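You operate a simulated robot arm through the tools that you are given. There is no shell and no other tool.

You are at the controls of a simulated robot arm. One attempt, no reset.

Task
Reset the clamped pipe to 13 cm and soap the yellow sponge.
Fine: open the clamp, move the orange stop, push the pipe against it, clamp again; press the sponge on the white dish and put it back.

It is judged by the outcome, as a careful person would: the job done as asked, and still so three seconds after it is handed in. It fails if anything else is knocked over, pushed out of place, dropped, spilled or broken.

Robot
A 7-joint arm with a two-finger parallel gripper, fixed in place. Base frame: the origin is on the floor under the middle of its stand, x ahead of it, y to its left, z up; the work surface is at about z = 0.8. Readings come in m, rad, newtons and seconds.
With the tool pointing down near the work surface it reaches from about 0.36 to 0.78 m from the base axis. Its first joint turns from -2.496 to 2.496 rad. Payload 3 kg.
The TCP is the grasp point between the finger pads, 0.03 m short of the fingertips. In the tool frame z runs along the fingers and y along their closing line. Largest opening 0.11 m; finger width 0.02, thickness 0.01; the body of the gripper, 0.048 by 0.112 m, starts 0.055 m behind the TCP.
Orientation is that of the tool frame in the base frame, as a unit quaternion [x, y, z, w]. With the fingers straight down and closing along the base's y, the tool's x points along the base's -x, its y along +y and its z along -z.

Tools
- The arm moves only by the tool jog_arm. Its argument "moves" is a list that holds one entry, the list of rows, each a list of 7 numbers: the gripper command, from -1 (shut) to 1 (fully open), values between in proportion, then the shift along the tool's x, y, z in m, then the turn, a rotation vector about the tool's x, y, z in rad. In form: [[[grip, tx, ty, tz, wx, wy, wz], ...]]. A call has 1 to 20 rows; each row shifts and turns the commanded pose from where the row before left it, along the tool's axes as they then stand. Rows are played at 5 a second. More than 0.05 m and 0.15 rad between two rows, or a gripper value outside its range, and nothing of the call is played. A pose out of reach is approached as far as the arm can. The call stops where the force on the tool passes 40 N (or 10 N more than at its start, if that is more) or the arm is blocked; 0.2 s more then pass. Each finger travels about 0.153 m/s and halts on what it meets, pressing with about 25 N; the grip force reading is that of the motor and also rises with nothing between the fingers. The clock runs only during rows and for 0.2 s after the last one: add rows that do not move to give the fingers time. The reply holds the time, the measured pose of the TCP, the force on the tool along the base axes, the opening and the grip force, in the units named above and with some noise, with the torque about the TCP (base axes, N m) and any sound that the robot's microphone picked up.
- Cameras (640 x 400 px; columns grow to the right, rows downward): "scene" is fixed at [0.2076, 0.6321, 1.5333]; the picture's right is [-0.46, -0.89, 0.00], its down [-0.69, 0.35, -0.64] and it looks along [0.57, -0.29, -0.77] (base axes); focal length 322 px, centre (320, 200). "wrist" rides on the gripper at [0.072, 0.017, -0.103] in the tool frame; the picture's right is [-0.23, 0.97, 0.00], its down [-0.76, -0.18, -0.62] and it looks along [-0.61, -0.14, 0.78] (tool axes); focal length 222 px, centre (320, 200). There is no depth. A picture from a camera that has moved, and an enlarged one, comes with that camera's place and axes in the base frame and with its lens. The place of the scene camera against the robot may be out by one fixed shift of up to 0.025 m in any direction.
- camera(camera): a new picture of that camera. The clock stands still meanwhile.
- raise_lower(by): moves the trunk up (or, below 0, down) by that many m; the arm rides with it, the base frame stays. It gives what a move gives, with no picture.
- close_up(camera, box): a new picture of the part [left, top, right, bottom] of that camera's present view, enlarged. The clock stands still meanwhile.
- job_done(): hands the job in; it is judged then, once.

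Nothing tells you positions but the pictures and the camera data. Unless the task says otherwise, let go and move clear before handing in.

The tools are called after "Call:" as name(argument=value, ...) on one line, values as JSON. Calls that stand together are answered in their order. jog_arm: Moves the arm, as the interface text tells. Its arguments: {"type":"object","properties":{"moves":{"type":"array","items":{"type":"array","items":{"type":"array","items":{"type":"number"}}}}},"required":["moves"]} The other tools are called the same way: raise_lower (by) moves the trunk up or down; camera (camera) takes a picture; close_up (camera, box) takes an enlarged picture of a part of a camera's view; job_done () hands the job in.

At the start:

```text
time: 0.0
eef_pos: [0.4773, 0.0203, 1.1614]
tool_rot: [0.0, 1.0, 0.0, 0.0]
force: [-0.4, 0.4, -0.2]
moment: [-0.01, -0.01, -0.02]
finger_gap: 0.1102
finger_force: 0.0
trunk travel left (down, up): [-0.425, 0.065]
```

scene: 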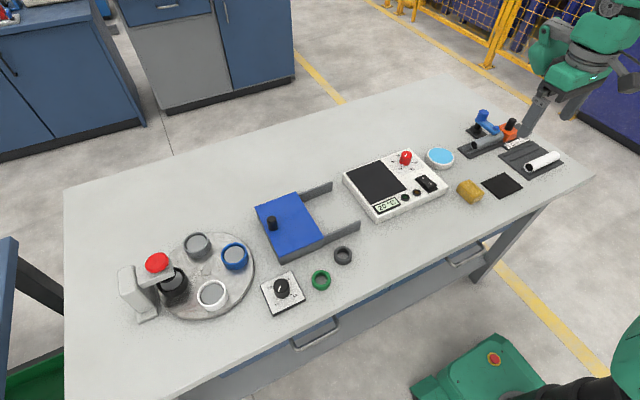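
wrist: 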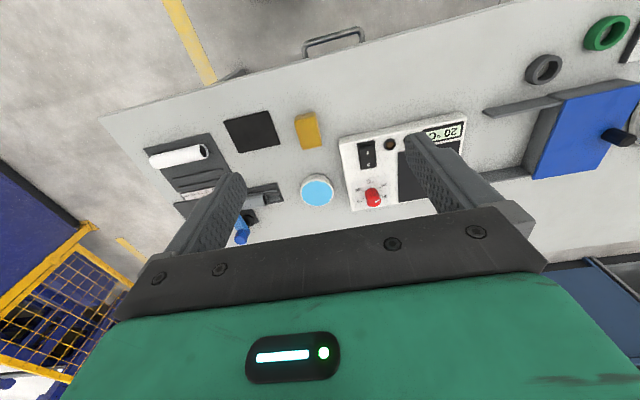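

I see a workbench with a clamp fixture (blue lever, orange stop, pipes) on the right side of the scene, a yellow sponge, a black pad and a white dish with blue contents. I'll look closer before moving.

Call:
close_up(camera="scene", box=[420, 90, 600, 210])

Call:
close_up(camera="wrist", box=[130, 100, 350, 250])

```text
3.33 times, centred on (510, 150) of scene
camera zoom: at [0.2076, 0.6321, 1.5333], right [-0.46, -0.89, 0.0], down [-0.69, 0.35, -0.64], along [0.57, -0.29, -0.77], focal length 1073 px, centre (-313, 367)
```

zoom: 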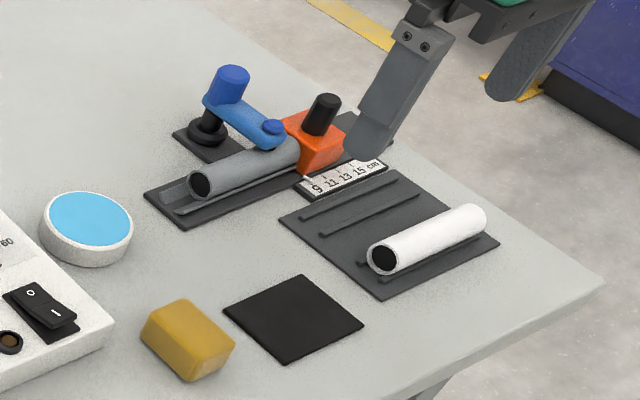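

```text
2.67 times, centred on (240, 175) of wrist
camera zoom: at [0.4049, 0.0372, 1.2629], right [0.23, 0.97, 0.0], down [0.76, -0.18, 0.62], along [0.61, -0.14, -0.78], focal length 592 px, centre (533, 267)
```

zoom: 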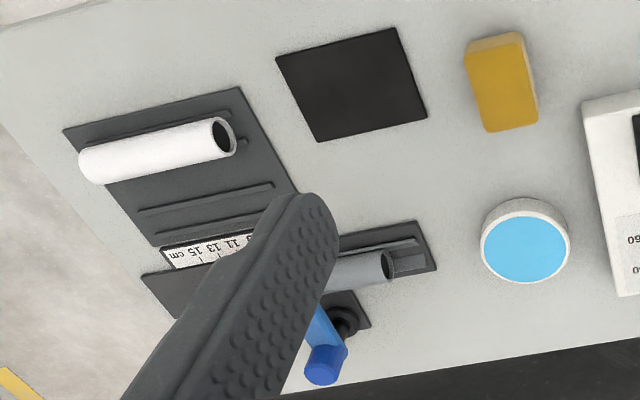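

The clamp fixture lies at about x 0.71, y −0.17 to −0.35, with the pipe along y. I'll zoom in on the details of the lever, stop and scale.

Call:
close_up(camera="scene", box=[455, 100, 545, 160])

Call:
close_up(camera="scene", box=[420, 140, 540, 215])

```text
6.67 times, centred on (500, 130) of scene
camera zoom: at [0.2076, 0.6321, 1.5333], right [-0.46, -0.89, 0.0], down [-0.69, 0.35, -0.64], along [0.57, -0.29, -0.77], focal length 2146 px, centre (-880, 667)
```

zoom: 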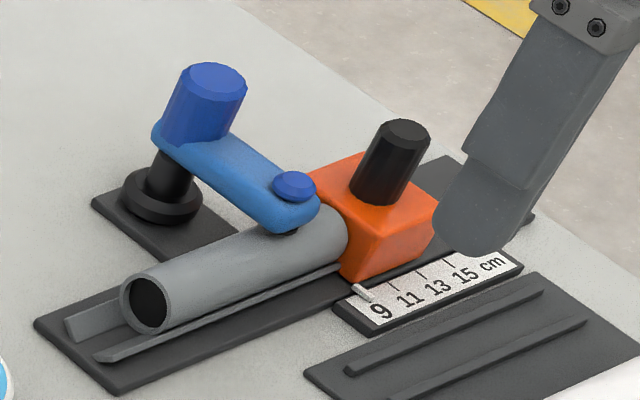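

```text
5.33 times, centred on (480, 178) of scene
camera zoom: at [0.2076, 0.6321, 1.5333], right [-0.46, -0.89, 0.0], down [-0.69, 0.35, -0.64], along [0.57, -0.29, -0.77], focal length 1717 px, centre (-533, 320)
```

zoom: 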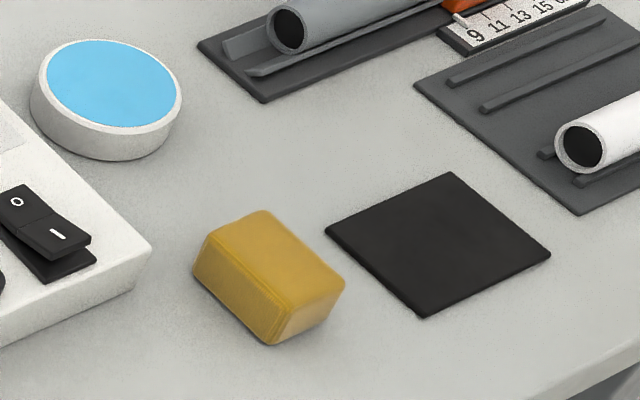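

The pipe lies along y with its end at the 9 cm mark against the orange stop; the blue lever swings from a post behind it. I'll bring the wrist camera above the fixture for a better view.

Call:
jog_arm(moves=[[[1, -0.025, -0.03, 0.005, 0, 0, 0], [1, -0.025, -0.03, 0.005, 0, 0, 0], [1, -0.025, -0.03, 0.005, 0, 0, 0], [1, -0.025, -0.03, 0.005, 0, 0, 0], [1, -0.025, -0.03, 0.005, 0, 0, 0], [1, -0.025, -0.03, 0.005, 0, 0, 0], [1, -0.025, -0.03, 0.005, 0, 0, 0], [1, 0, 0, 0, 0, 0, 0]]])

Call:
camera(camera="wrist")

Call:
camera(camera="scene")

```text
time: 1.8
eef_pos: [0.652, -0.1887, 1.1264]
tool_rot: [0.0, 1.0, 0.0, 0.0]
force: [0.3, 0.5, -0.6]
moment: [0.02, 0.01, 0.0]
finger_gap: 0.1099
finger_force: 0.1
trunk travel left (down, up): [-0.425, 0.065]
```

```text
taken
camera wrist: at [0.5798, -0.1728, 1.228], right [0.23, 0.97, 0.0], down [0.76, -0.18, 0.62], along [0.61, -0.14, -0.78], focal length 222 px, centre (320, 200)
```

wrist: 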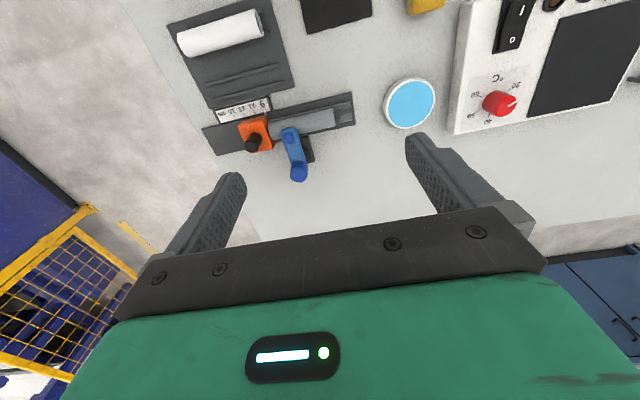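

```text
taken
```

scene: 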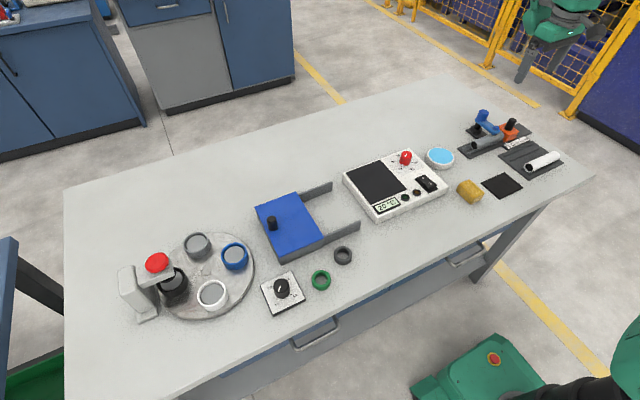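

Call:
close_up(camera="wrist", box=[190, 70, 370, 190])

Call:
close_up(camera="scene", box=[455, 100, 545, 160])

```text
3.33 times, centred on (280, 130) of wrist
camera zoom: at [0.5798, -0.1728, 1.228], right [0.23, 0.97, 0.0], down [0.76, -0.18, 0.62], along [0.61, -0.14, -0.78], focal length 740 px, centre (453, 433)
```

zoom: 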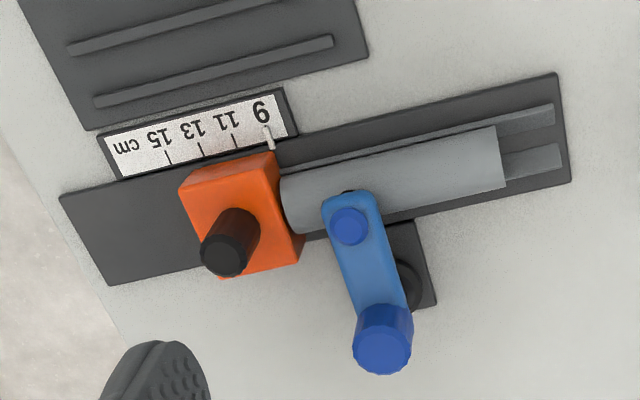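

```text
6.67 times, centred on (500, 130) of scene
camera zoom: at [0.2076, 0.6321, 1.5333], right [-0.46, -0.89, 0.0], down [-0.69, 0.35, -0.64], along [0.57, -0.29, -0.77], focal length 2146 px, centre (-880, 667)
```

zoom: 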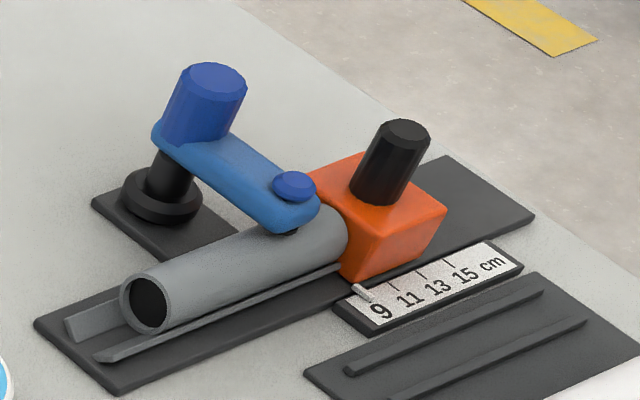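

The stop's pointer sits at 9; marks are 2 cm apart, so it has to move 4 cm in −y. The lever handle stands on its post at about (0.78, −0.256), so I'll zoom in to work out how it turns.

Call:
close_up(camera="scene", box=[465, 102, 513, 134])

Call:
close_up(camera="wrist", box=[262, 110, 334, 190])

```text
12.50 times, centred on (489, 118) of scene
camera zoom: at [0.2076, 0.6321, 1.5333], right [-0.46, -0.89, 0.0], down [-0.69, 0.35, -0.64], along [0.57, -0.29, -0.77], focal length 4024 px, centre (-1792, 1225)
```

zoom: 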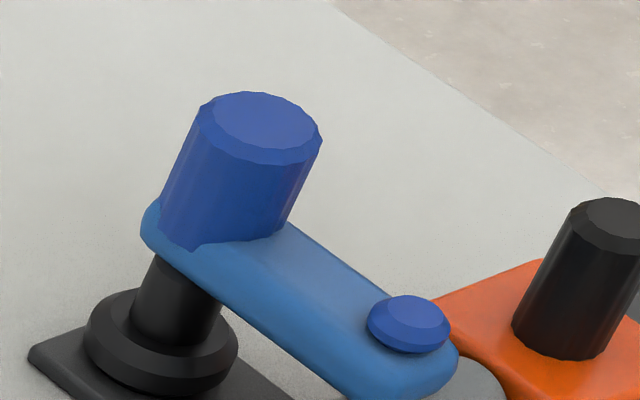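

```text
5.00 times, centred on (298, 150) of wrist
camera zoom: at [0.5798, -0.1728, 1.228], right [0.23, 0.97, 0.0], down [0.76, -0.18, 0.62], along [0.61, -0.14, -0.78], focal length 1111 px, centre (430, 450)
```

zoom: 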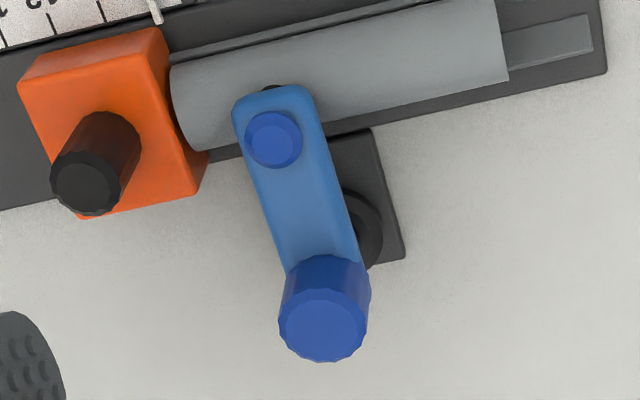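

The arm looks like a swing arm on a round vertical post: the pad is over the pipe at (0.716, −0.258) and the pivot is at (0.78, −0.258). Before touching anything, I'll check how far I can reach out there at a safe height.

Call:
jog_arm(moves=[[[1, -0.018, -0.012, 0.027, 0, 0, 0], [1, -0.018, -0.012, 0.027, 0, 0, 0], [1, -0.018, -0.012, 0.027, 0, 0, 0], [1, -0.018, -0.012, 0.027, 0, 0, 0], [1, -0.018, -0.012, 0.027, 0, 0, 0], [1, -0.018, -0.012, 0.027, 0, 0, 0], [1, 0, 0, 0, 0, 0, 0], [1, 0, 0, 0, 0, 0, 0]]])

Call:
camera(camera="wrist")

Call:
camera(camera="scene")

```text
time: 3.6
eef_pos: [0.7579, -0.2597, 0.9639]
tool_rot: [-0.001, 1.0, 0.0, -0.001]
force: [-0.9, 0.9, 0.0]
moment: [0.03, -0.02, -0.01]
finger_gap: 0.1104
finger_force: 0.0
out of reach, approached as far as the arm can: row 6
trunk travel left (down, up): [-0.425, 0.065]
```

```text
taken
camera wrist: at [0.6845, -0.2433, 1.0654], right [0.23, 0.97, 0.0], down [0.76, -0.18, 0.62], along [0.61, -0.14, -0.78], focal length 222 px, centre (320, 200)
```

wrist: 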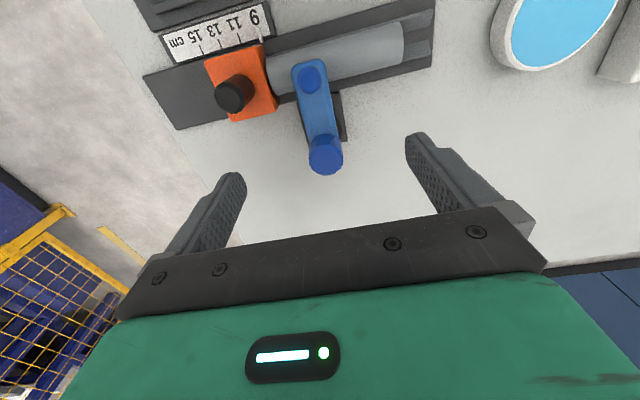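

```text
taken
```

scene: 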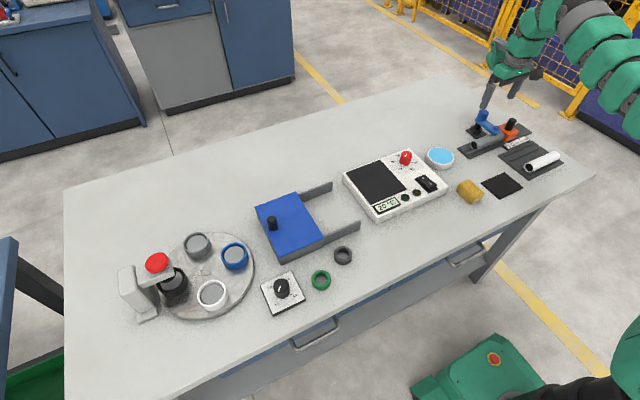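

At z 0.96 the reach tops out near radius 0.80. The shoulder looks higher than the bench, so I'll pull back and up, lower the trunk, and test the reach again.

Call:
jog_arm(moves=[[[1, 0.02, 0.01, -0.035, 0, 0, 0], [1, 0.02, 0.01, -0.035, 0, 0, 0], [1, 0.02, 0.01, -0.035, 0, 0, 0], [1, 0.02, 0.01, -0.035, 0, 0, 0], [1, 0.02, 0.01, -0.035, 0, 0, 0], [1, 0.02, 0.01, -0.035, 0, 0, 0], [1, 0, 0, 0, 0, 0, 0]]])

Call:
raise_lower(by=-0.15)

Call:
camera(camera="scene")

```text
time: 5.2
eef_pos: [0.636, -0.201, 1.1745]
tool_rot: [0.001, 1.0, 0.0, 0.0]
force: [-0.2, 0.7, -0.1]
moment: [-0.02, 0.01, -0.06]
finger_gap: 0.1099
finger_force: 0.0
trunk travel left (down, up): [-0.425, 0.065]
```

```text
time: 7.0
eef_pos: [0.637, -0.2004, 1.0257]
tool_rot: [0.0, 1.0, 0.0, 0.0]
force: [0.2, -0.2, 0.7]
moment: [0.0, 0.01, 0.01]
finger_gap: 0.1101
finger_force: 0.1
trunk travel left (down, up): [-0.275, 0.215]
```

```text
taken
```

scene: 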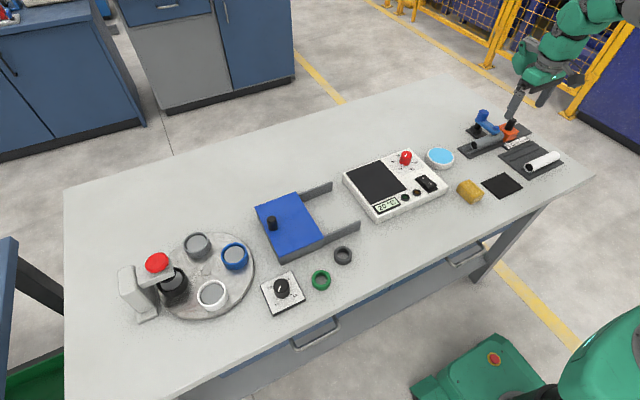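

Now I'll test the reach again with the trunk 0.15 m lower, still well above the objects.

Call:
jog_arm(moves=[[[1, -0.03, -0.012, 0.01, 0, 0, 0], [1, -0.03, -0.012, 0.01, 0, 0, 0], [1, -0.03, -0.012, 0.01, 0, 0, 0], [1, -0.03, -0.012, 0.01, 0, 0, 0], [1, -0.03, -0.012, 0.01, 0, 0, 0], [1, -0.03, -0.012, 0.005, 0, 0, 0], [1, 0, 0, 0, 0, 0, 0], [1, 0, 0, 0, 0, 0, 0]]])

Call:
camera(camera="wrist")

Call:
camera(camera="scene")

```text
time: 8.8
eef_pos: [0.7383, -0.2354, 0.9777]
tool_rot: [0.0, 1.0, 0.0, 0.0]
force: [0.6, -0.9, -0.2]
moment: [0.03, -0.03, 0.01]
finger_gap: 0.11
finger_force: 0.0
out of reach, approached as far as the arm can: row 4, 5, 6
trunk travel left (down, up): [-0.275, 0.215]
```

```text
taken
camera wrist: at [0.6659, -0.2183, 1.0789], right [0.23, 0.97, 0.0], down [0.76, -0.18, 0.62], along [0.61, -0.14, -0.78], focal length 222 px, centre (320, 200)
```

wrist: 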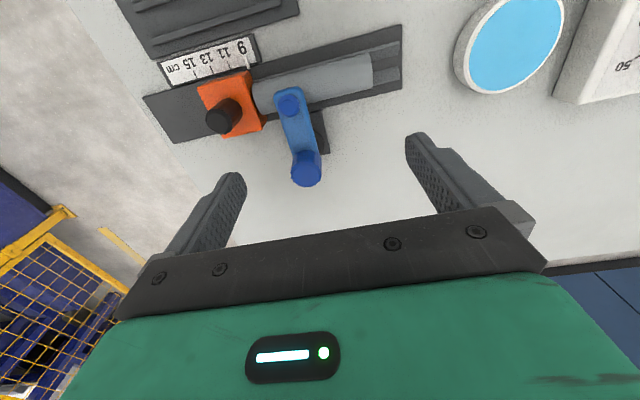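

```text
taken
```

scene: 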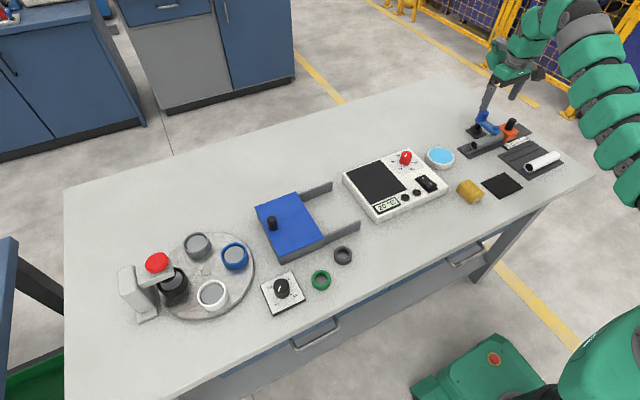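

Lowering made the reach shorter (0.775 versus 0.80), so the best trunk height is about 0.05 m below where it started; beyond that I can tilt the tool outward. I'll take a sharper look at the fixture from here to refine positions.

Call:
close_up(camera="wrist", box=[130, 20, 430, 200])

Call:
close_up(camera="wrist", box=[190, 60, 340, 195])

```text
2.13 times, centred on (280, 110) of wrist
camera zoom: at [0.6659, -0.2183, 1.0789], right [0.23, 0.97, 0.0], down [0.76, -0.18, 0.62], along [0.61, -0.14, -0.78], focal length 474 px, centre (405, 392)
```

zoom: 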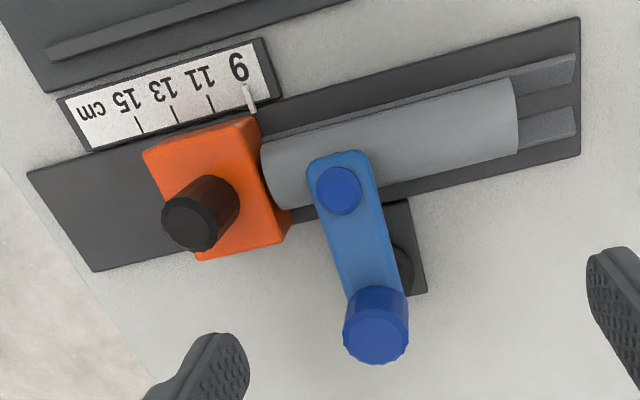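

```text
2.96 times, centred on (265, 128) of wrist
camera zoom: at [0.6659, -0.2183, 1.0789], right [0.23, 0.97, 0.0], down [0.76, -0.18, 0.62], along [0.61, -0.14, -0.78], focal length 658 px, centre (483, 415)
```

zoom: 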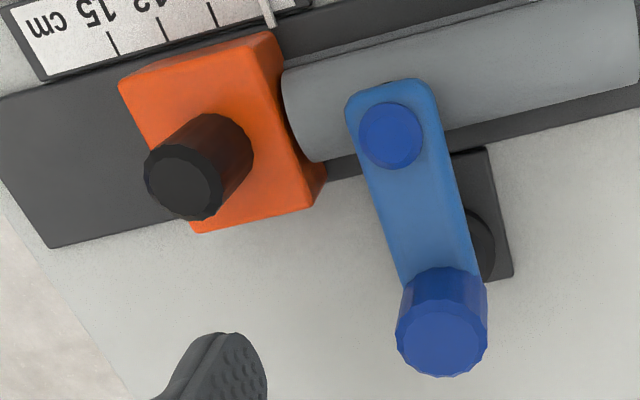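

I now have the lever spanning y −0.271 to −0.243 with its tip at x 0.703, and the stop handle at (0.714, −0.322). I'll raise the trunk 0.1 m, close the fingers and hover beside the lever on the stop side.

Call:
raise_lower(by=0.1)

Call:
jog_arm(moves=[[[-1, 0.013, -0.026, 0.025, 0, 0, 0], [-1, 0.013, -0.026, 0.025, 0, 0, 0], [-1, 0, 0, 0.03, 0, 0, 0], [-1, 0, 0, 0.03, 0, 0, 0], [-1, 0, 0, 0, 0, 0, 0], [-1, 0, 0, 0, 0, 0, 0]]])

Call:
camera(camera="wrist")

Call:
close_up(camera="scene", box=[455, 80, 545, 160])

```text
time: 10.1
eef_pos: [0.7392, -0.2352, 1.0764]
tool_rot: [0.0, 1.0, 0.0, 0.0]
force: [0.0, -0.7, -0.2]
moment: [-0.02, -0.01, 0.02]
finger_gap: 0.1098
finger_force: 0.0
trunk travel left (down, up): [-0.375, 0.115]
```

```text
time: 11.5
eef_pos: [0.7136, -0.2866, 0.9667]
tool_rot: [0.0, 1.0, 0.0, -0.001]
force: [-0.1, -0.1, 0.6]
moment: [-0.01, -0.02, -0.04]
finger_gap: 0.0
finger_force: 25.2
trunk travel left (down, up): [-0.375, 0.115]
```

```text
taken
camera wrist: at [0.6403, -0.2701, 1.0697], right [0.23, 0.97, 0.0], down [0.76, -0.18, 0.62], along [0.61, -0.14, -0.78], focal length 222 px, centre (320, 200)
```

wrist: 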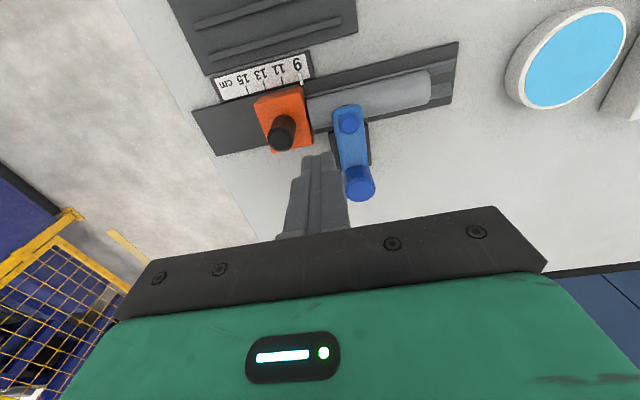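

```text
5.00 times, centred on (500, 120) of scene
camera zoom: at [0.2076, 0.6321, 1.5333], right [-0.46, -0.89, 0.0], down [-0.69, 0.35, -0.64], along [0.57, -0.29, -0.77], focal length 1610 px, centre (-580, 600)
```

zoom: 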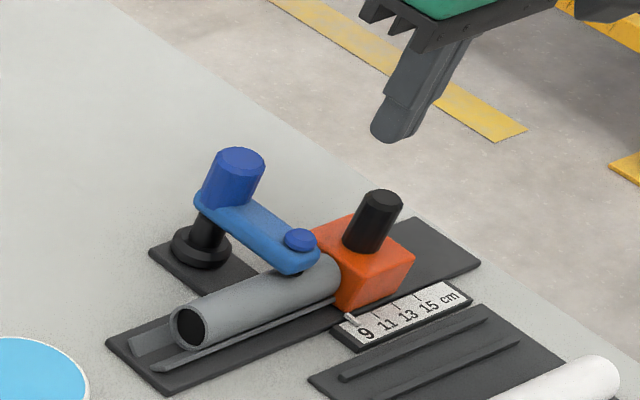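

The closed fingertips hover exactly where predicted. I'll descend between lever and stop handle until the tips sit at lever height, about z 0.856.

Call:
jog_arm(moves=[[[-1, 0, 0, 0.025, 0, 0, 0], [-1, 0, 0, 0.025, 0, 0, 0], [-1, 0, 0, 0.02, 0, 0, 0], [-1, 0, 0, 0.01, 0, 0, 0], [-1, 0, 0, 0, 0, 0, 0]]])

Call:
close_up(camera="scene", box=[455, 80, 545, 160])

Call:
close_up(camera="wrist", box=[190, 0, 490, 220])

```text
time: 12.7
eef_pos: [0.7127, -0.2868, 0.8865]
tool_rot: [0.001, 1.0, 0.0, -0.001]
force: [0.7, -0.1, -0.1]
moment: [-0.03, 0.0, 0.02]
finger_gap: 0.0001
finger_force: 25.4
trunk travel left (down, up): [-0.375, 0.115]
```

```text
5.00 times, centred on (500, 120) of scene
camera zoom: at [0.2076, 0.6321, 1.5333], right [-0.46, -0.89, 0.0], down [-0.69, 0.35, -0.64], along [0.57, -0.29, -0.77], focal length 1610 px, centre (-580, 600)
```

zoom: 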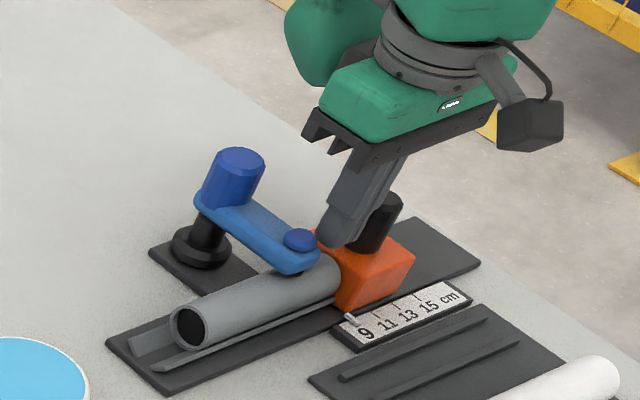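

```text
1.82 times, centred on (340, 110) of wrist
camera zoom: at [0.6398, -0.2699, 0.989], right [0.23, 0.97, 0.0], down [0.76, -0.18, 0.62], along [0.61, -0.14, -0.78], focal length 404 px, centre (284, 364)
```

zoom: 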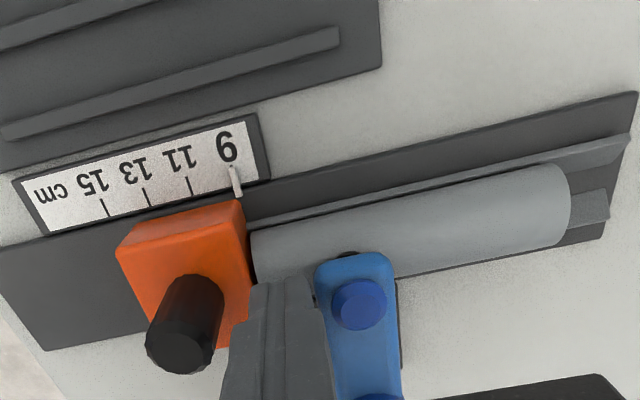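

The fingertips are just beside the lever with no contact force. Now I'll push gently toward +y and watch the force.

Call:
jog_arm(moves=[[[-1, 0, 0.005, 0, 0, 0, 0], [-1, 0, 0.005, 0, 0, 0, 0], [-1, 0, 0.005, 0, 0, 0, 0], [-1, 0, 0.005, 0, 0, 0, 0], [-1, 0, 0, 0, 0, 0, 0]]])

Call:
close_up(camera="wrist", box=[190, 0, 490, 220])

```text
time: 13.4
eef_pos: [0.7111, -0.2838, 0.8875]
tool_rot: [0.005, 1.0, -0.003, 0.001]
force: [3.2, -9.8, -7.9]
moment: [-0.34, -0.15, -0.01]
finger_gap: 0.0001
finger_force: 25.1
trunk travel left (down, up): [-0.375, 0.115]
stopped in row 3: the force on the tool passed its limit at 46 N (the readings are from after the stop); the commanded pose is now the measured one
```

```text
1.82 times, centred on (340, 110) of wrist
camera zoom: at [0.6386, -0.2663, 0.9896], right [0.24, 0.97, -0.01], down [0.76, -0.18, 0.63], along [0.61, -0.15, -0.78], focal length 404 px, centre (284, 364)
```

zoom: 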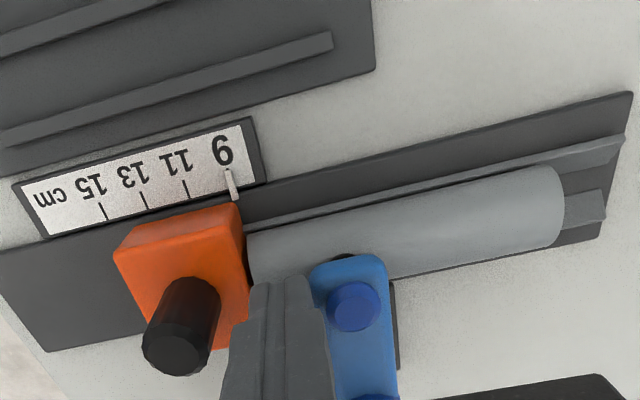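

The lever does not swing toward +y: 46 N stopped the move and nothing shifted. I'll go up, straddle the lever with both fingers, and then test the other side and lifting.

Call:
jog_arm(moves=[[[-1, 0, -0.002, -0.02, 0, 0, 0], [-1, 0, 0, -0.03, 0, 0, 0], [0.02, 0, 0.015, 0, 0, 0, 0], [0.02, 0, 0.013, 0, 0, 0, 0], [0.02, 0, 0, 0, 0, 0, 0], [0.02, 0, 0, 0, 0, 0, 0]]])

Call:
camera(camera="wrist")

Call:
close_up(camera="scene", box=[455, 80, 545, 160])

```text
time: 14.8
eef_pos: [0.7123, -0.2568, 0.9396]
tool_rot: [0.004, 1.0, -0.004, 0.001]
force: [0.1, 0.3, -0.2]
moment: [-0.01, 0.0, -0.02]
finger_gap: 0.0562
finger_force: 0.2
trunk travel left (down, up): [-0.375, 0.115]
```

```text
taken
camera wrist: at [0.6387, -0.2385, 1.0404], right [0.23, 0.97, -0.01], down [0.76, -0.18, 0.63], along [0.61, -0.15, -0.78], focal length 222 px, centre (320, 200)
```

wrist: 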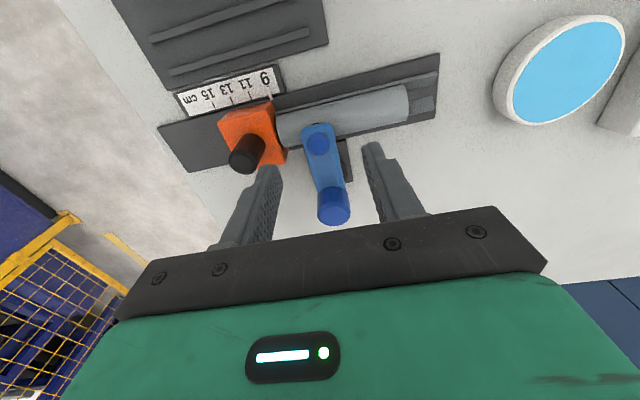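

```text
5.00 times, centred on (500, 120) of scene
camera zoom: at [0.2076, 0.6321, 1.5333], right [-0.46, -0.89, 0.0], down [-0.69, 0.35, -0.64], along [0.57, -0.29, -0.77], focal length 1610 px, centre (-580, 600)
```

zoom: 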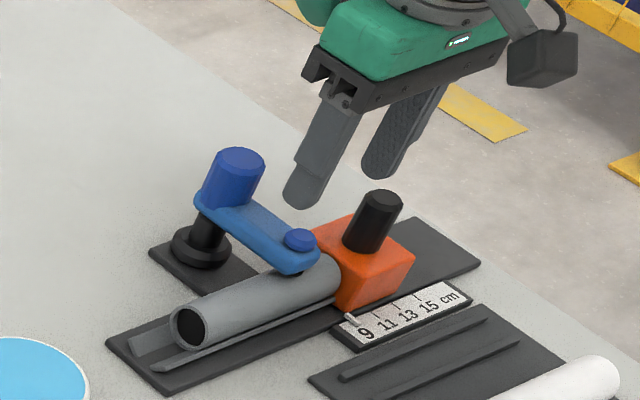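

Fingers are centred on the lever at 56 mm opening. I'll descend to straddle it and correct the tiny tilt left from the stop.

Call:
jog_arm(moves=[[[0.02, 0, 0, 0.02, -0.008, 0.002, -0.008], [0.02, 0, 0, 0.02, 0, 0, 0], [0.02, 0, 0, 0.013, 0, 0, 0], [0.02, 0, 0, 0, 0, 0, 0]]])

Call:
jog_arm(moves=[[[0.02, 0, -0.005, 0, 0, 0, 0], [0.02, 0, -0.005, 0, 0, 0, 0], [0.02, 0, -0.004, 0, 0, 0, 0], [0.02, 0, -0.004, 0, 0, 0, 0], [0.02, 0, -0.004, 0, 0, 0, 0], [0.02, 0, 0, 0, 0, 0, 0]]])

Call:
close_up(camera="wrist", box=[190, 0, 490, 220])

Call:
close_up(camera="scene", box=[455, 80, 545, 160])

```text
time: 15.8
eef_pos: [0.7127, -0.2567, 0.8865]
tool_rot: [-0.001, 1.0, 0.0, 0.001]
force: [-0.1, -0.5, -0.4]
moment: [-0.02, 0.03, 0.02]
finger_gap: 0.0559
finger_force: 0.0
trunk travel left (down, up): [-0.375, 0.115]
```

```text
time: 17.2
eef_pos: [0.711, -0.2768, 0.8864]
tool_rot: [-0.001, 1.0, 0.001, 0.0]
force: [-0.5, 8.3, 1.5]
moment: [0.07, 0.0, 0.07]
finger_gap: 0.0533
finger_force: 0.1
trunk travel left (down, up): [-0.375, 0.115]
```

```text
1.82 times, centred on (340, 110) of wrist
camera zoom: at [0.6388, -0.2606, 0.9874], right [0.23, 0.97, 0.0], down [0.76, -0.18, 0.62], along [0.61, -0.14, -0.78], focal length 404 px, centre (284, 364)
```

zoom: 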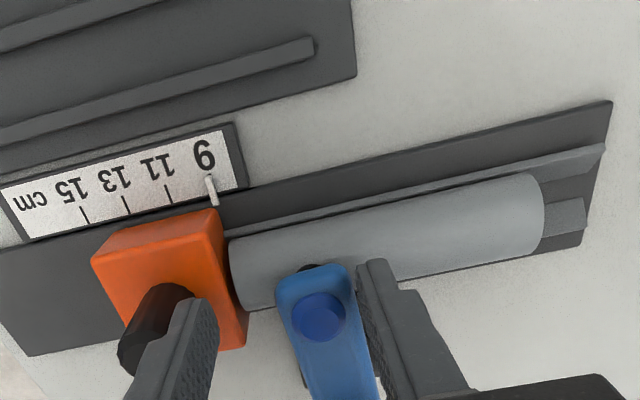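

```text
5.00 times, centred on (500, 120) of scene
camera zoom: at [0.2076, 0.6321, 1.5333], right [-0.46, -0.89, 0.0], down [-0.69, 0.35, -0.64], along [0.57, -0.29, -0.77], focal length 1610 px, centre (-580, 600)
```

zoom: 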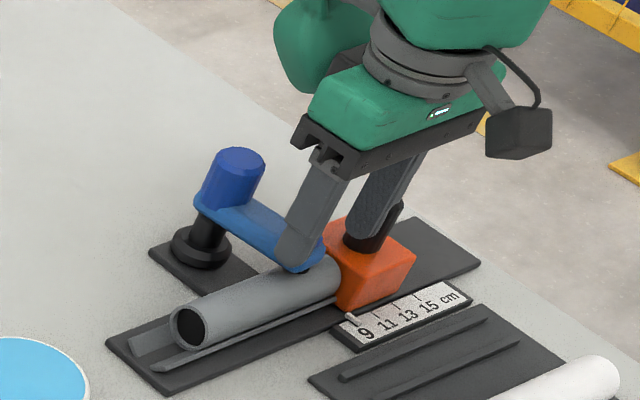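

A force of 8 N built up and the gap shrank slightly, probably from the outer finger touching the stop's handle. I'll back off, narrow the straddle so only the lever is touched, and compare pictures.

Call:
jog_arm(moves=[[[0.02, 0, 0.01, 0, 0, 0, 0], [-0.3, 0, 0.01, 0, 0, 0, 0], [-0.3, 0, 0, 0, 0, 0, 0], [-0.3, 0, 0, 0, 0, 0, 0]]])

Call:
close_up(camera="wrist", box=[190, 0, 490, 220])

Call:
close_up(camera="scene", box=[455, 80, 545, 160])

```text
time: 18.2
eef_pos: [0.712, -0.2586, 0.8856]
tool_rot: [-0.001, 1.0, 0.0, 0.001]
force: [0.3, -0.2, -0.1]
moment: [-0.03, 0.02, -0.01]
finger_gap: 0.0385
finger_force: 0.1
trunk travel left (down, up): [-0.375, 0.115]
```

```text
1.82 times, centred on (340, 110) of wrist
camera zoom: at [0.6387, -0.2416, 0.9876], right [0.23, 0.97, 0.0], down [0.76, -0.18, 0.62], along [0.61, -0.14, -0.78], focal length 404 px, centre (284, 364)
```

zoom: 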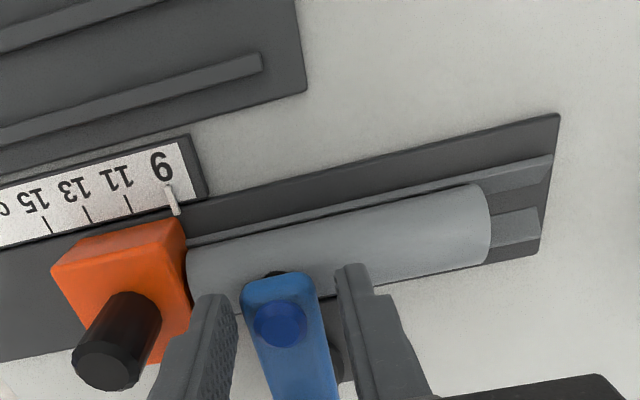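

```text
5.00 times, centred on (500, 120) of scene
camera zoom: at [0.2076, 0.6321, 1.5333], right [-0.46, -0.89, 0.0], down [-0.69, 0.35, -0.64], along [0.57, -0.29, -0.77], focal length 1610 px, centre (-580, 600)
```

zoom: 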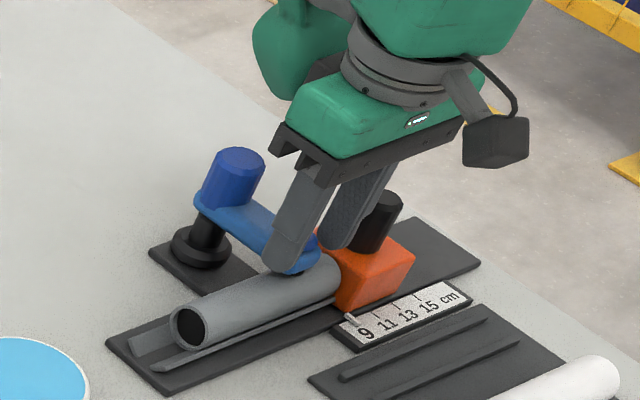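

The lever itself hasn't moved and both fingers now straddle it with small clearance. I'll push toward −y in small steps, staying short of the stop handle.

Call:
jog_arm(moves=[[[-0.3, 0, -0.004, 0, 0, 0, 0], [-0.3, 0, -0.003, 0, 0, 0, 0], [-0.3, 0, -0.003, 0, 0, 0, 0], [-0.3, 0, -0.003, 0, 0, 0, 0], [-0.3, 0, -0.003, 0, 0, 0, 0], [-0.3, 0, 0, 0, 0, 0, 0]]])

Call:
close_up(camera="wrist", box=[190, 0, 490, 220])

Call:
close_up(camera="scene", box=[455, 80, 545, 160])

```text
time: 19.6
eef_pos: [0.7113, -0.2744, 0.8857]
tool_rot: [0.001, 1.0, 0.0, 0.0]
force: [-0.2, 0.6, -0.2]
moment: [0.03, 0.0, 0.0]
finger_gap: 0.0387
finger_force: 0.5
trunk travel left (down, up): [-0.375, 0.115]
```

```text
1.82 times, centred on (340, 110) of wrist
camera zoom: at [0.6386, -0.2576, 0.9877], right [0.23, 0.97, 0.0], down [0.76, -0.18, 0.62], along [0.61, -0.14, -0.78], focal length 404 px, centre (284, 364)
```

zoom: 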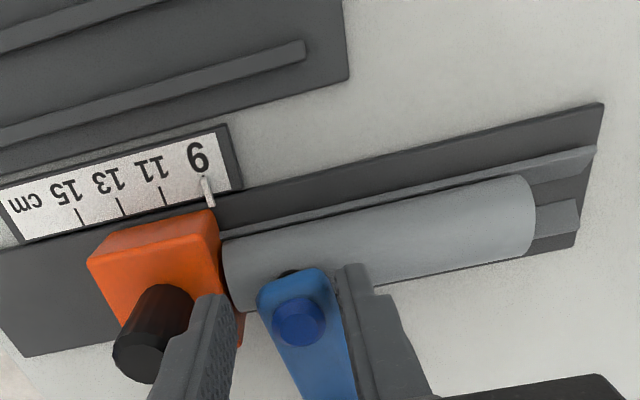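

```text
5.00 times, centred on (500, 120) of scene
camera zoom: at [0.2076, 0.6321, 1.5333], right [-0.46, -0.89, 0.0], down [-0.69, 0.35, -0.64], along [0.57, -0.29, -0.77], focal length 1610 px, centre (-580, 600)
```

zoom: 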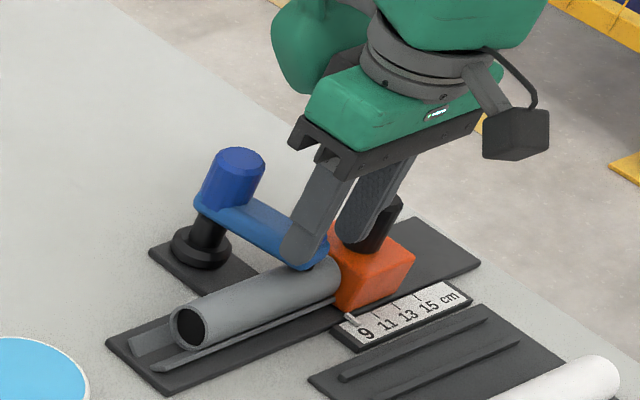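

The lever swung easily toward −y (under 1 N), so that is the opening direction. I'll lift out, close the fingers, tilt the tool outward a little for reach, and go to the lever's +y side to push it fully open.

Call:
jog_arm(moves=[[[-0.3, 0, 0.003, -0.025, 0, 0, 0], [-0.3, 0, 0, -0.025, 0, 0, 0], [-0.3, 0, 0.025, 0, 0, 0, 0], [-1, 0, 0.025, 0, 0, 0, 0], [-1, 0, 0, 0, 0, -0.125, 0], [-1, 0, 0, 0, 0, -0.125, 0], [-1, 0, 0, 0, 0, 0, 0]]])

Call:
camera(camera="wrist")

Call:
close_up(camera="scene", box=[455, 80, 545, 160])

```text
time: 21.2
eef_pos: [0.7123, -0.2211, 0.936]
tool_rot: [0.0, 0.992, 0.001, 0.125]
force: [-0.4, 0.1, -0.5]
moment: [0.03, -0.01, 0.0]
finger_gap: 0.0002
finger_force: 25.1
trunk travel left (down, up): [-0.375, 0.115]
```

```text
taken
camera wrist: at [0.6151, -0.2049, 1.0168], right [0.22, 0.97, 0.06], down [0.58, -0.18, 0.79], along [0.78, -0.14, -0.61], focal length 222 px, centre (320, 200)
```

wrist: 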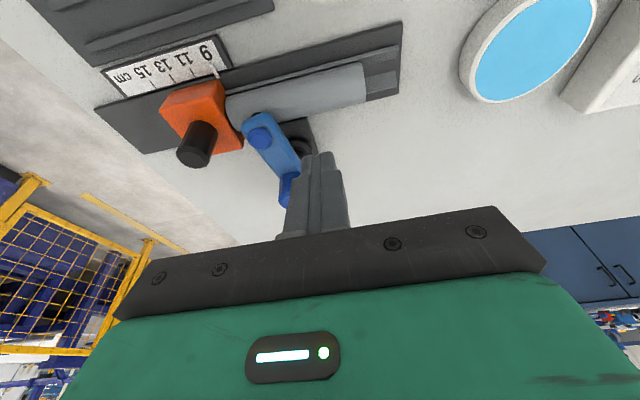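

```text
5.00 times, centred on (500, 120) of scene
camera zoom: at [0.2076, 0.6321, 1.5333], right [-0.46, -0.89, 0.0], down [-0.69, 0.35, -0.64], along [0.57, -0.29, -0.77], focal length 1610 px, centre (-580, 600)
```

zoom: 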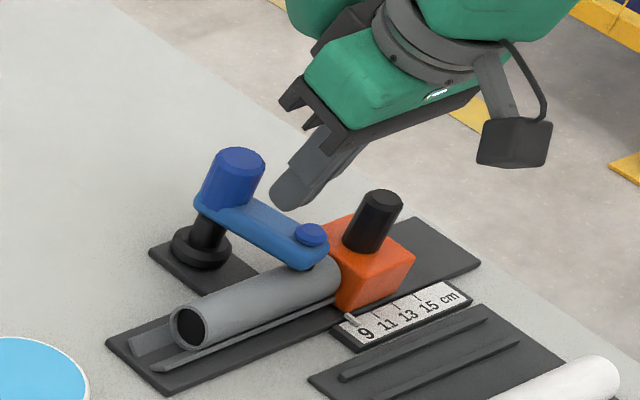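

The lever stayed about 13° open. I'll descend on its +y side with the tips just above pipe height.

Call:
jog_arm(moves=[[[-1, -0.0008, 0, 0.0174, 0, 0, 0], [-1, -0.0008, 0, 0.0174, 0, 0, 0], [-1, -0.0008, 0, 0.0165, 0, 0, 0], [-1, 0, 0, 0, 0, 0, 0]]])

Call:
close_up(camera="scene", box=[455, 80, 545, 160])

Call:
close_up(camera="wrist", box=[190, 0, 490, 220])

```text
time: 22.2
eef_pos: [0.7267, -0.2208, 0.8861]
tool_rot: [0.0, 0.992, 0.001, 0.125]
force: [-0.2, -0.2, -0.1]
moment: [0.02, -0.01, 0.01]
finger_gap: 0.0001
finger_force: 24.9
trunk travel left (down, up): [-0.375, 0.115]
```

```text
5.00 times, centred on (500, 120) of scene
camera zoom: at [0.2076, 0.6321, 1.5333], right [-0.46, -0.89, 0.0], down [-0.69, 0.35, -0.64], along [0.57, -0.29, -0.77], focal length 1610 px, centre (-580, 600)
```

zoom: 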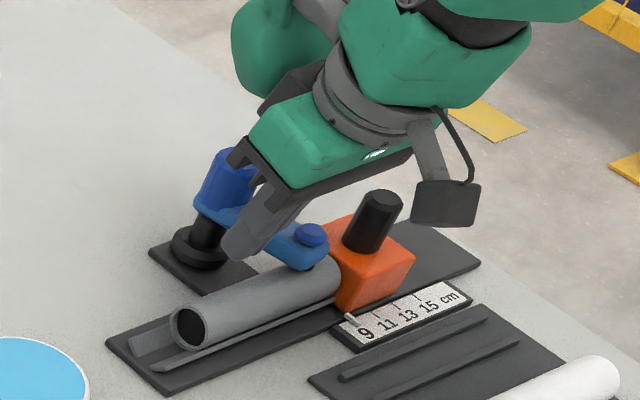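

```text
1.82 times, centred on (340, 110) of wrist
camera zoom: at [0.6302, -0.2046, 0.9676], right [0.22, 0.97, 0.06], down [0.58, -0.18, 0.79], along [0.78, -0.14, -0.61], focal length 404 px, centre (284, 364)
```

zoom: 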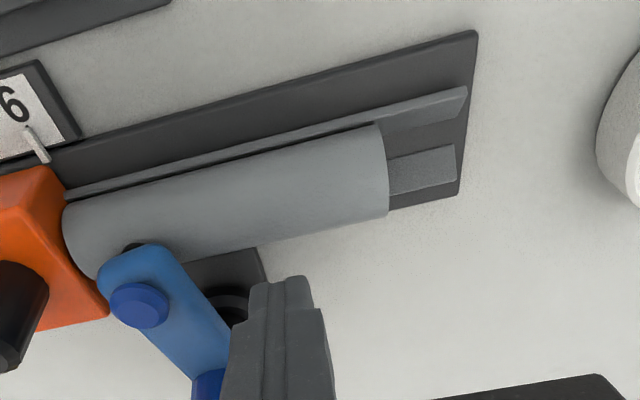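

The fingertips are on the lever's +y side with no contact. Now I'll push it along its arc toward −y in gentle steps.

Call:
jog_arm(moves=[[[-1, 0.0034, -0.0145, -0.0008, 0, 0, 0], [-1, 0.0034, -0.0145, -0.0008, 0, 0, 0], [-1, 0, -0.009, 0, 0, 0, 0], [-1, 0, -0.009, 0, 0, 0, 0], [-1, -0.0031, -0.0085, 0.0008, 0, 0, 0], [-1, -0.0031, -0.0085, 0.0008, 0, 0, 0], [-1, 0, 0, 0, 0, 0, 0]]])

Call:
close_up(camera="scene", box=[455, 80, 545, 160])

Call:
close_up(camera="wrist", box=[130, 0, 430, 220])

```text
time: 23.8
eef_pos: [0.7259, -0.2847, 0.8867]
tool_rot: [0.0, 0.992, 0.0, 0.125]
force: [-0.2, 0.4, 1.0]
moment: [-0.02, 0.0, -0.01]
finger_gap: 0.0001
finger_force: 24.8
trunk travel left (down, up): [-0.375, 0.115]
```

```text
5.00 times, centred on (500, 120) of scene
camera zoom: at [0.2076, 0.6321, 1.5333], right [-0.46, -0.89, 0.0], down [-0.69, 0.35, -0.64], along [0.57, -0.29, -0.77], focal length 1610 px, centre (-580, 600)
```

zoom: 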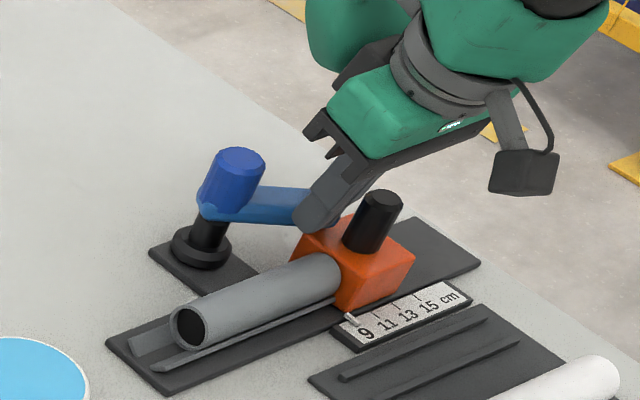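

```text
1.82 times, centred on (280, 110) of wrist
camera zoom: at [0.6301, -0.2685, 0.9673], right [0.22, 0.97, 0.06], down [0.58, -0.18, 0.79], along [0.78, -0.14, -0.61], focal length 404 px, centre (393, 364)
```

zoom: 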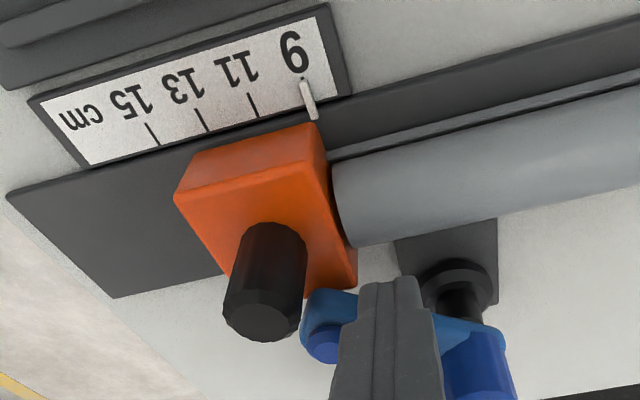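

The lever now swings freely and is about 60° open, clear of the stop handle. I'll push it on to about 85°.

Call:
jog_arm(moves=[[[-1, -0.0057, -0.0067, 0.0015, 0, 0, 0], [-1, -0.0057, -0.0067, 0.0015, 0, 0, 0], [-1, -0.0072, -0.004, 0.0018, 0, 0, 0], [-1, 0, 0, 0, 0, 0, 0]]])

Call:
close_up(camera="scene", box=[455, 80, 545, 160])

Call:
close_up(camera="wrist", box=[130, 0, 430, 220])

```text
time: 24.8
eef_pos: [0.7457, -0.3021, 0.8877]
tool_rot: [0.001, 0.992, 0.001, 0.126]
force: [0.1, 0.3, -0.4]
moment: [-0.04, -0.01, 0.0]
finger_gap: 0.0
finger_force: 25.6
trunk travel left (down, up): [-0.375, 0.115]
```

```text
5.00 times, centred on (500, 120) of scene
camera zoom: at [0.2076, 0.6321, 1.5333], right [-0.46, -0.89, 0.0], down [-0.69, 0.35, -0.64], along [0.57, -0.29, -0.77], focal length 1610 px, centre (-580, 600)
```

zoom: 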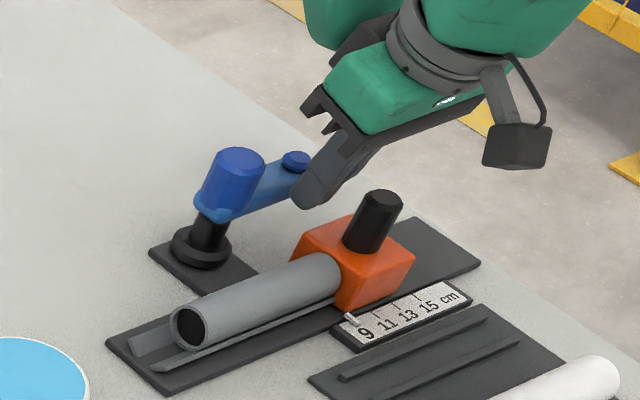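

```text
1.82 times, centred on (280, 110) of wrist
camera zoom: at [0.6495, -0.2863, 0.9674], right [0.22, 0.97, 0.06], down [0.58, -0.18, 0.79], along [0.78, -0.14, -0.61], focal length 404 px, centre (393, 364)
```

zoom: 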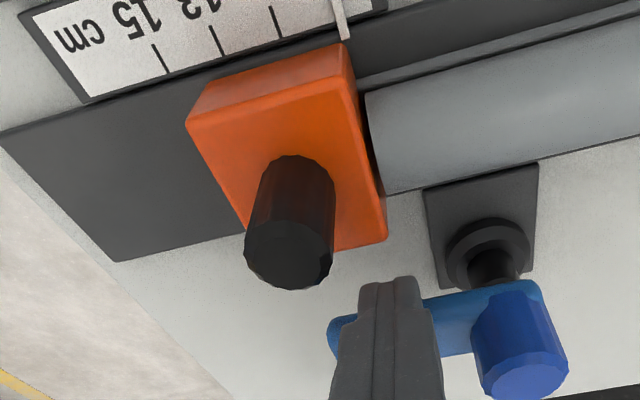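

The clamp lever is now about 90° open, well clear of the stop and pipe. Next I'll lift out and hover over the stop's black handle with the gripper open.

Call:
jog_arm(moves=[[[-1, -0.0035, 0, -0.0301, 0, 0, 0], [-1, -0.0067, 0, -0.0262, 0, 0, 0], [0, 0.031, -0.02, -0.0079, 0, 0, 0], [0, 0, 0, 0, 0, 0, 0], [0, 0, 0, 0, 0, 0, 0]]])

Call:
camera(camera="wrist")

Call:
close_up(camera="scene", box=[455, 80, 545, 160])

```text
time: 26.0
eef_pos: [0.7098, -0.3209, 0.9427]
tool_rot: [-0.001, 0.992, 0.001, 0.125]
force: [-0.3, 0.5, -0.8]
moment: [-0.03, -0.04, 0.01]
finger_gap: 0.0552
finger_force: 0.2
trunk travel left (down, up): [-0.375, 0.115]
```

```text
taken
camera wrist: at [0.6135, -0.3049, 1.0241], right [0.22, 0.97, 0.06], down [0.58, -0.18, 0.79], along [0.78, -0.14, -0.61], focal length 222 px, centre (320, 200)
```

wrist: 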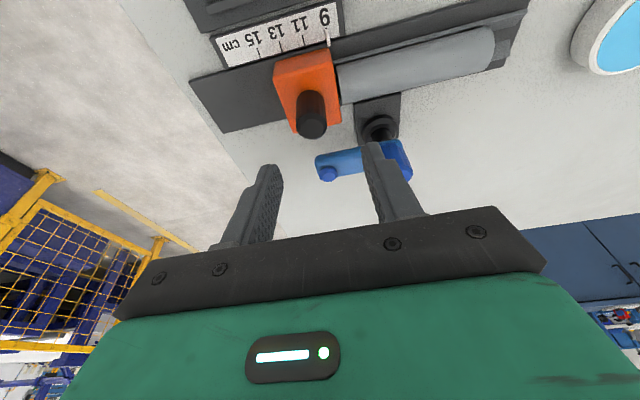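

```text
5.00 times, centred on (500, 120) of scene
camera zoom: at [0.2076, 0.6321, 1.5333], right [-0.46, -0.89, 0.0], down [-0.69, 0.35, -0.64], along [0.57, -0.29, -0.77], focal length 1610 px, centre (-580, 600)
```

zoom: 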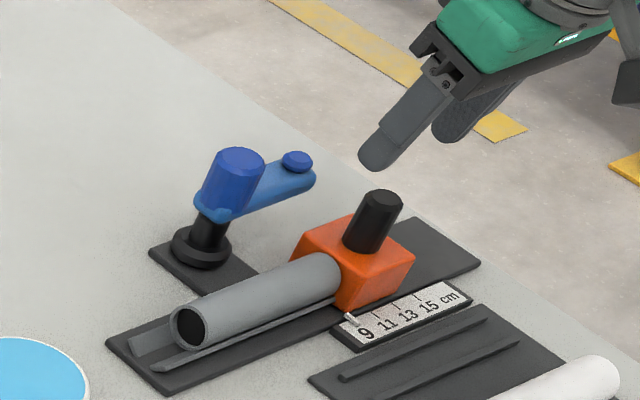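

The lever stays open and the gripper is centred above the stop handle at (0.713, −0.323). I'll descend to straddle the handle, then close on it.

Call:
jog_arm(moves=[[[0, 0.0048, -0.0008, 0.019, 0, 0, 0], [0, 0.0048, -0.0008, 0.019, 0, 0, 0], [0, 0.0048, 0, 0.019, 0, 0, 0], [0, 0, 0, 0, 0, 0, 0]]])

Call:
close_up(camera="scene", box=[455, 80, 545, 160])

Call:
close_up(camera="wrist", box=[170, 0, 470, 220])

```text
time: 27.0
eef_pos: [0.7102, -0.3231, 0.8852]
tool_rot: [-0.001, 0.992, 0.001, 0.126]
force: [-0.1, 0.2, -0.7]
moment: [0.01, 0.03, -0.02]
finger_gap: 0.0551
finger_force: 0.2
trunk travel left (down, up): [-0.375, 0.115]
```

```text
5.00 times, centred on (500, 120) of scene
camera zoom: at [0.2076, 0.6321, 1.5333], right [-0.46, -0.89, 0.0], down [-0.69, 0.35, -0.64], along [0.57, -0.29, -0.77], focal length 1610 px, centre (-580, 600)
```

zoom: 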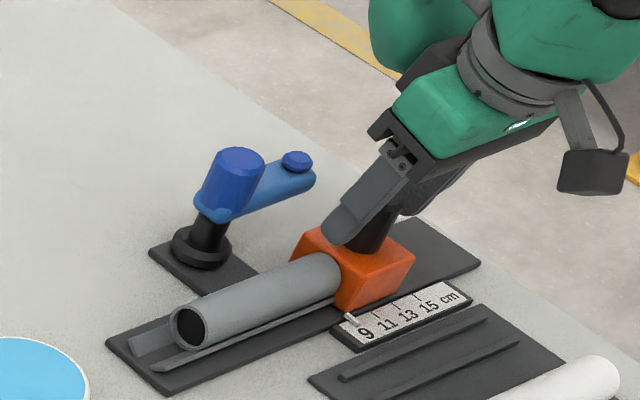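

```text
1.82 times, centred on (320, 110) of wrist
camera zoom: at [0.6137, -0.3076, 0.9653], right [0.22, 0.97, 0.06], down [0.58, -0.18, 0.79], along [0.78, -0.14, -0.61], focal length 404 px, centre (320, 364)
```

zoom: 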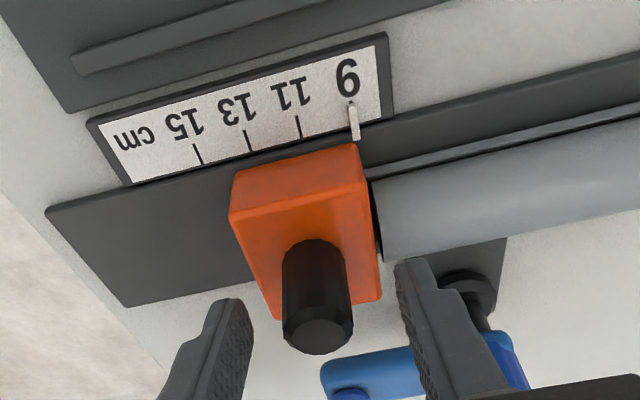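

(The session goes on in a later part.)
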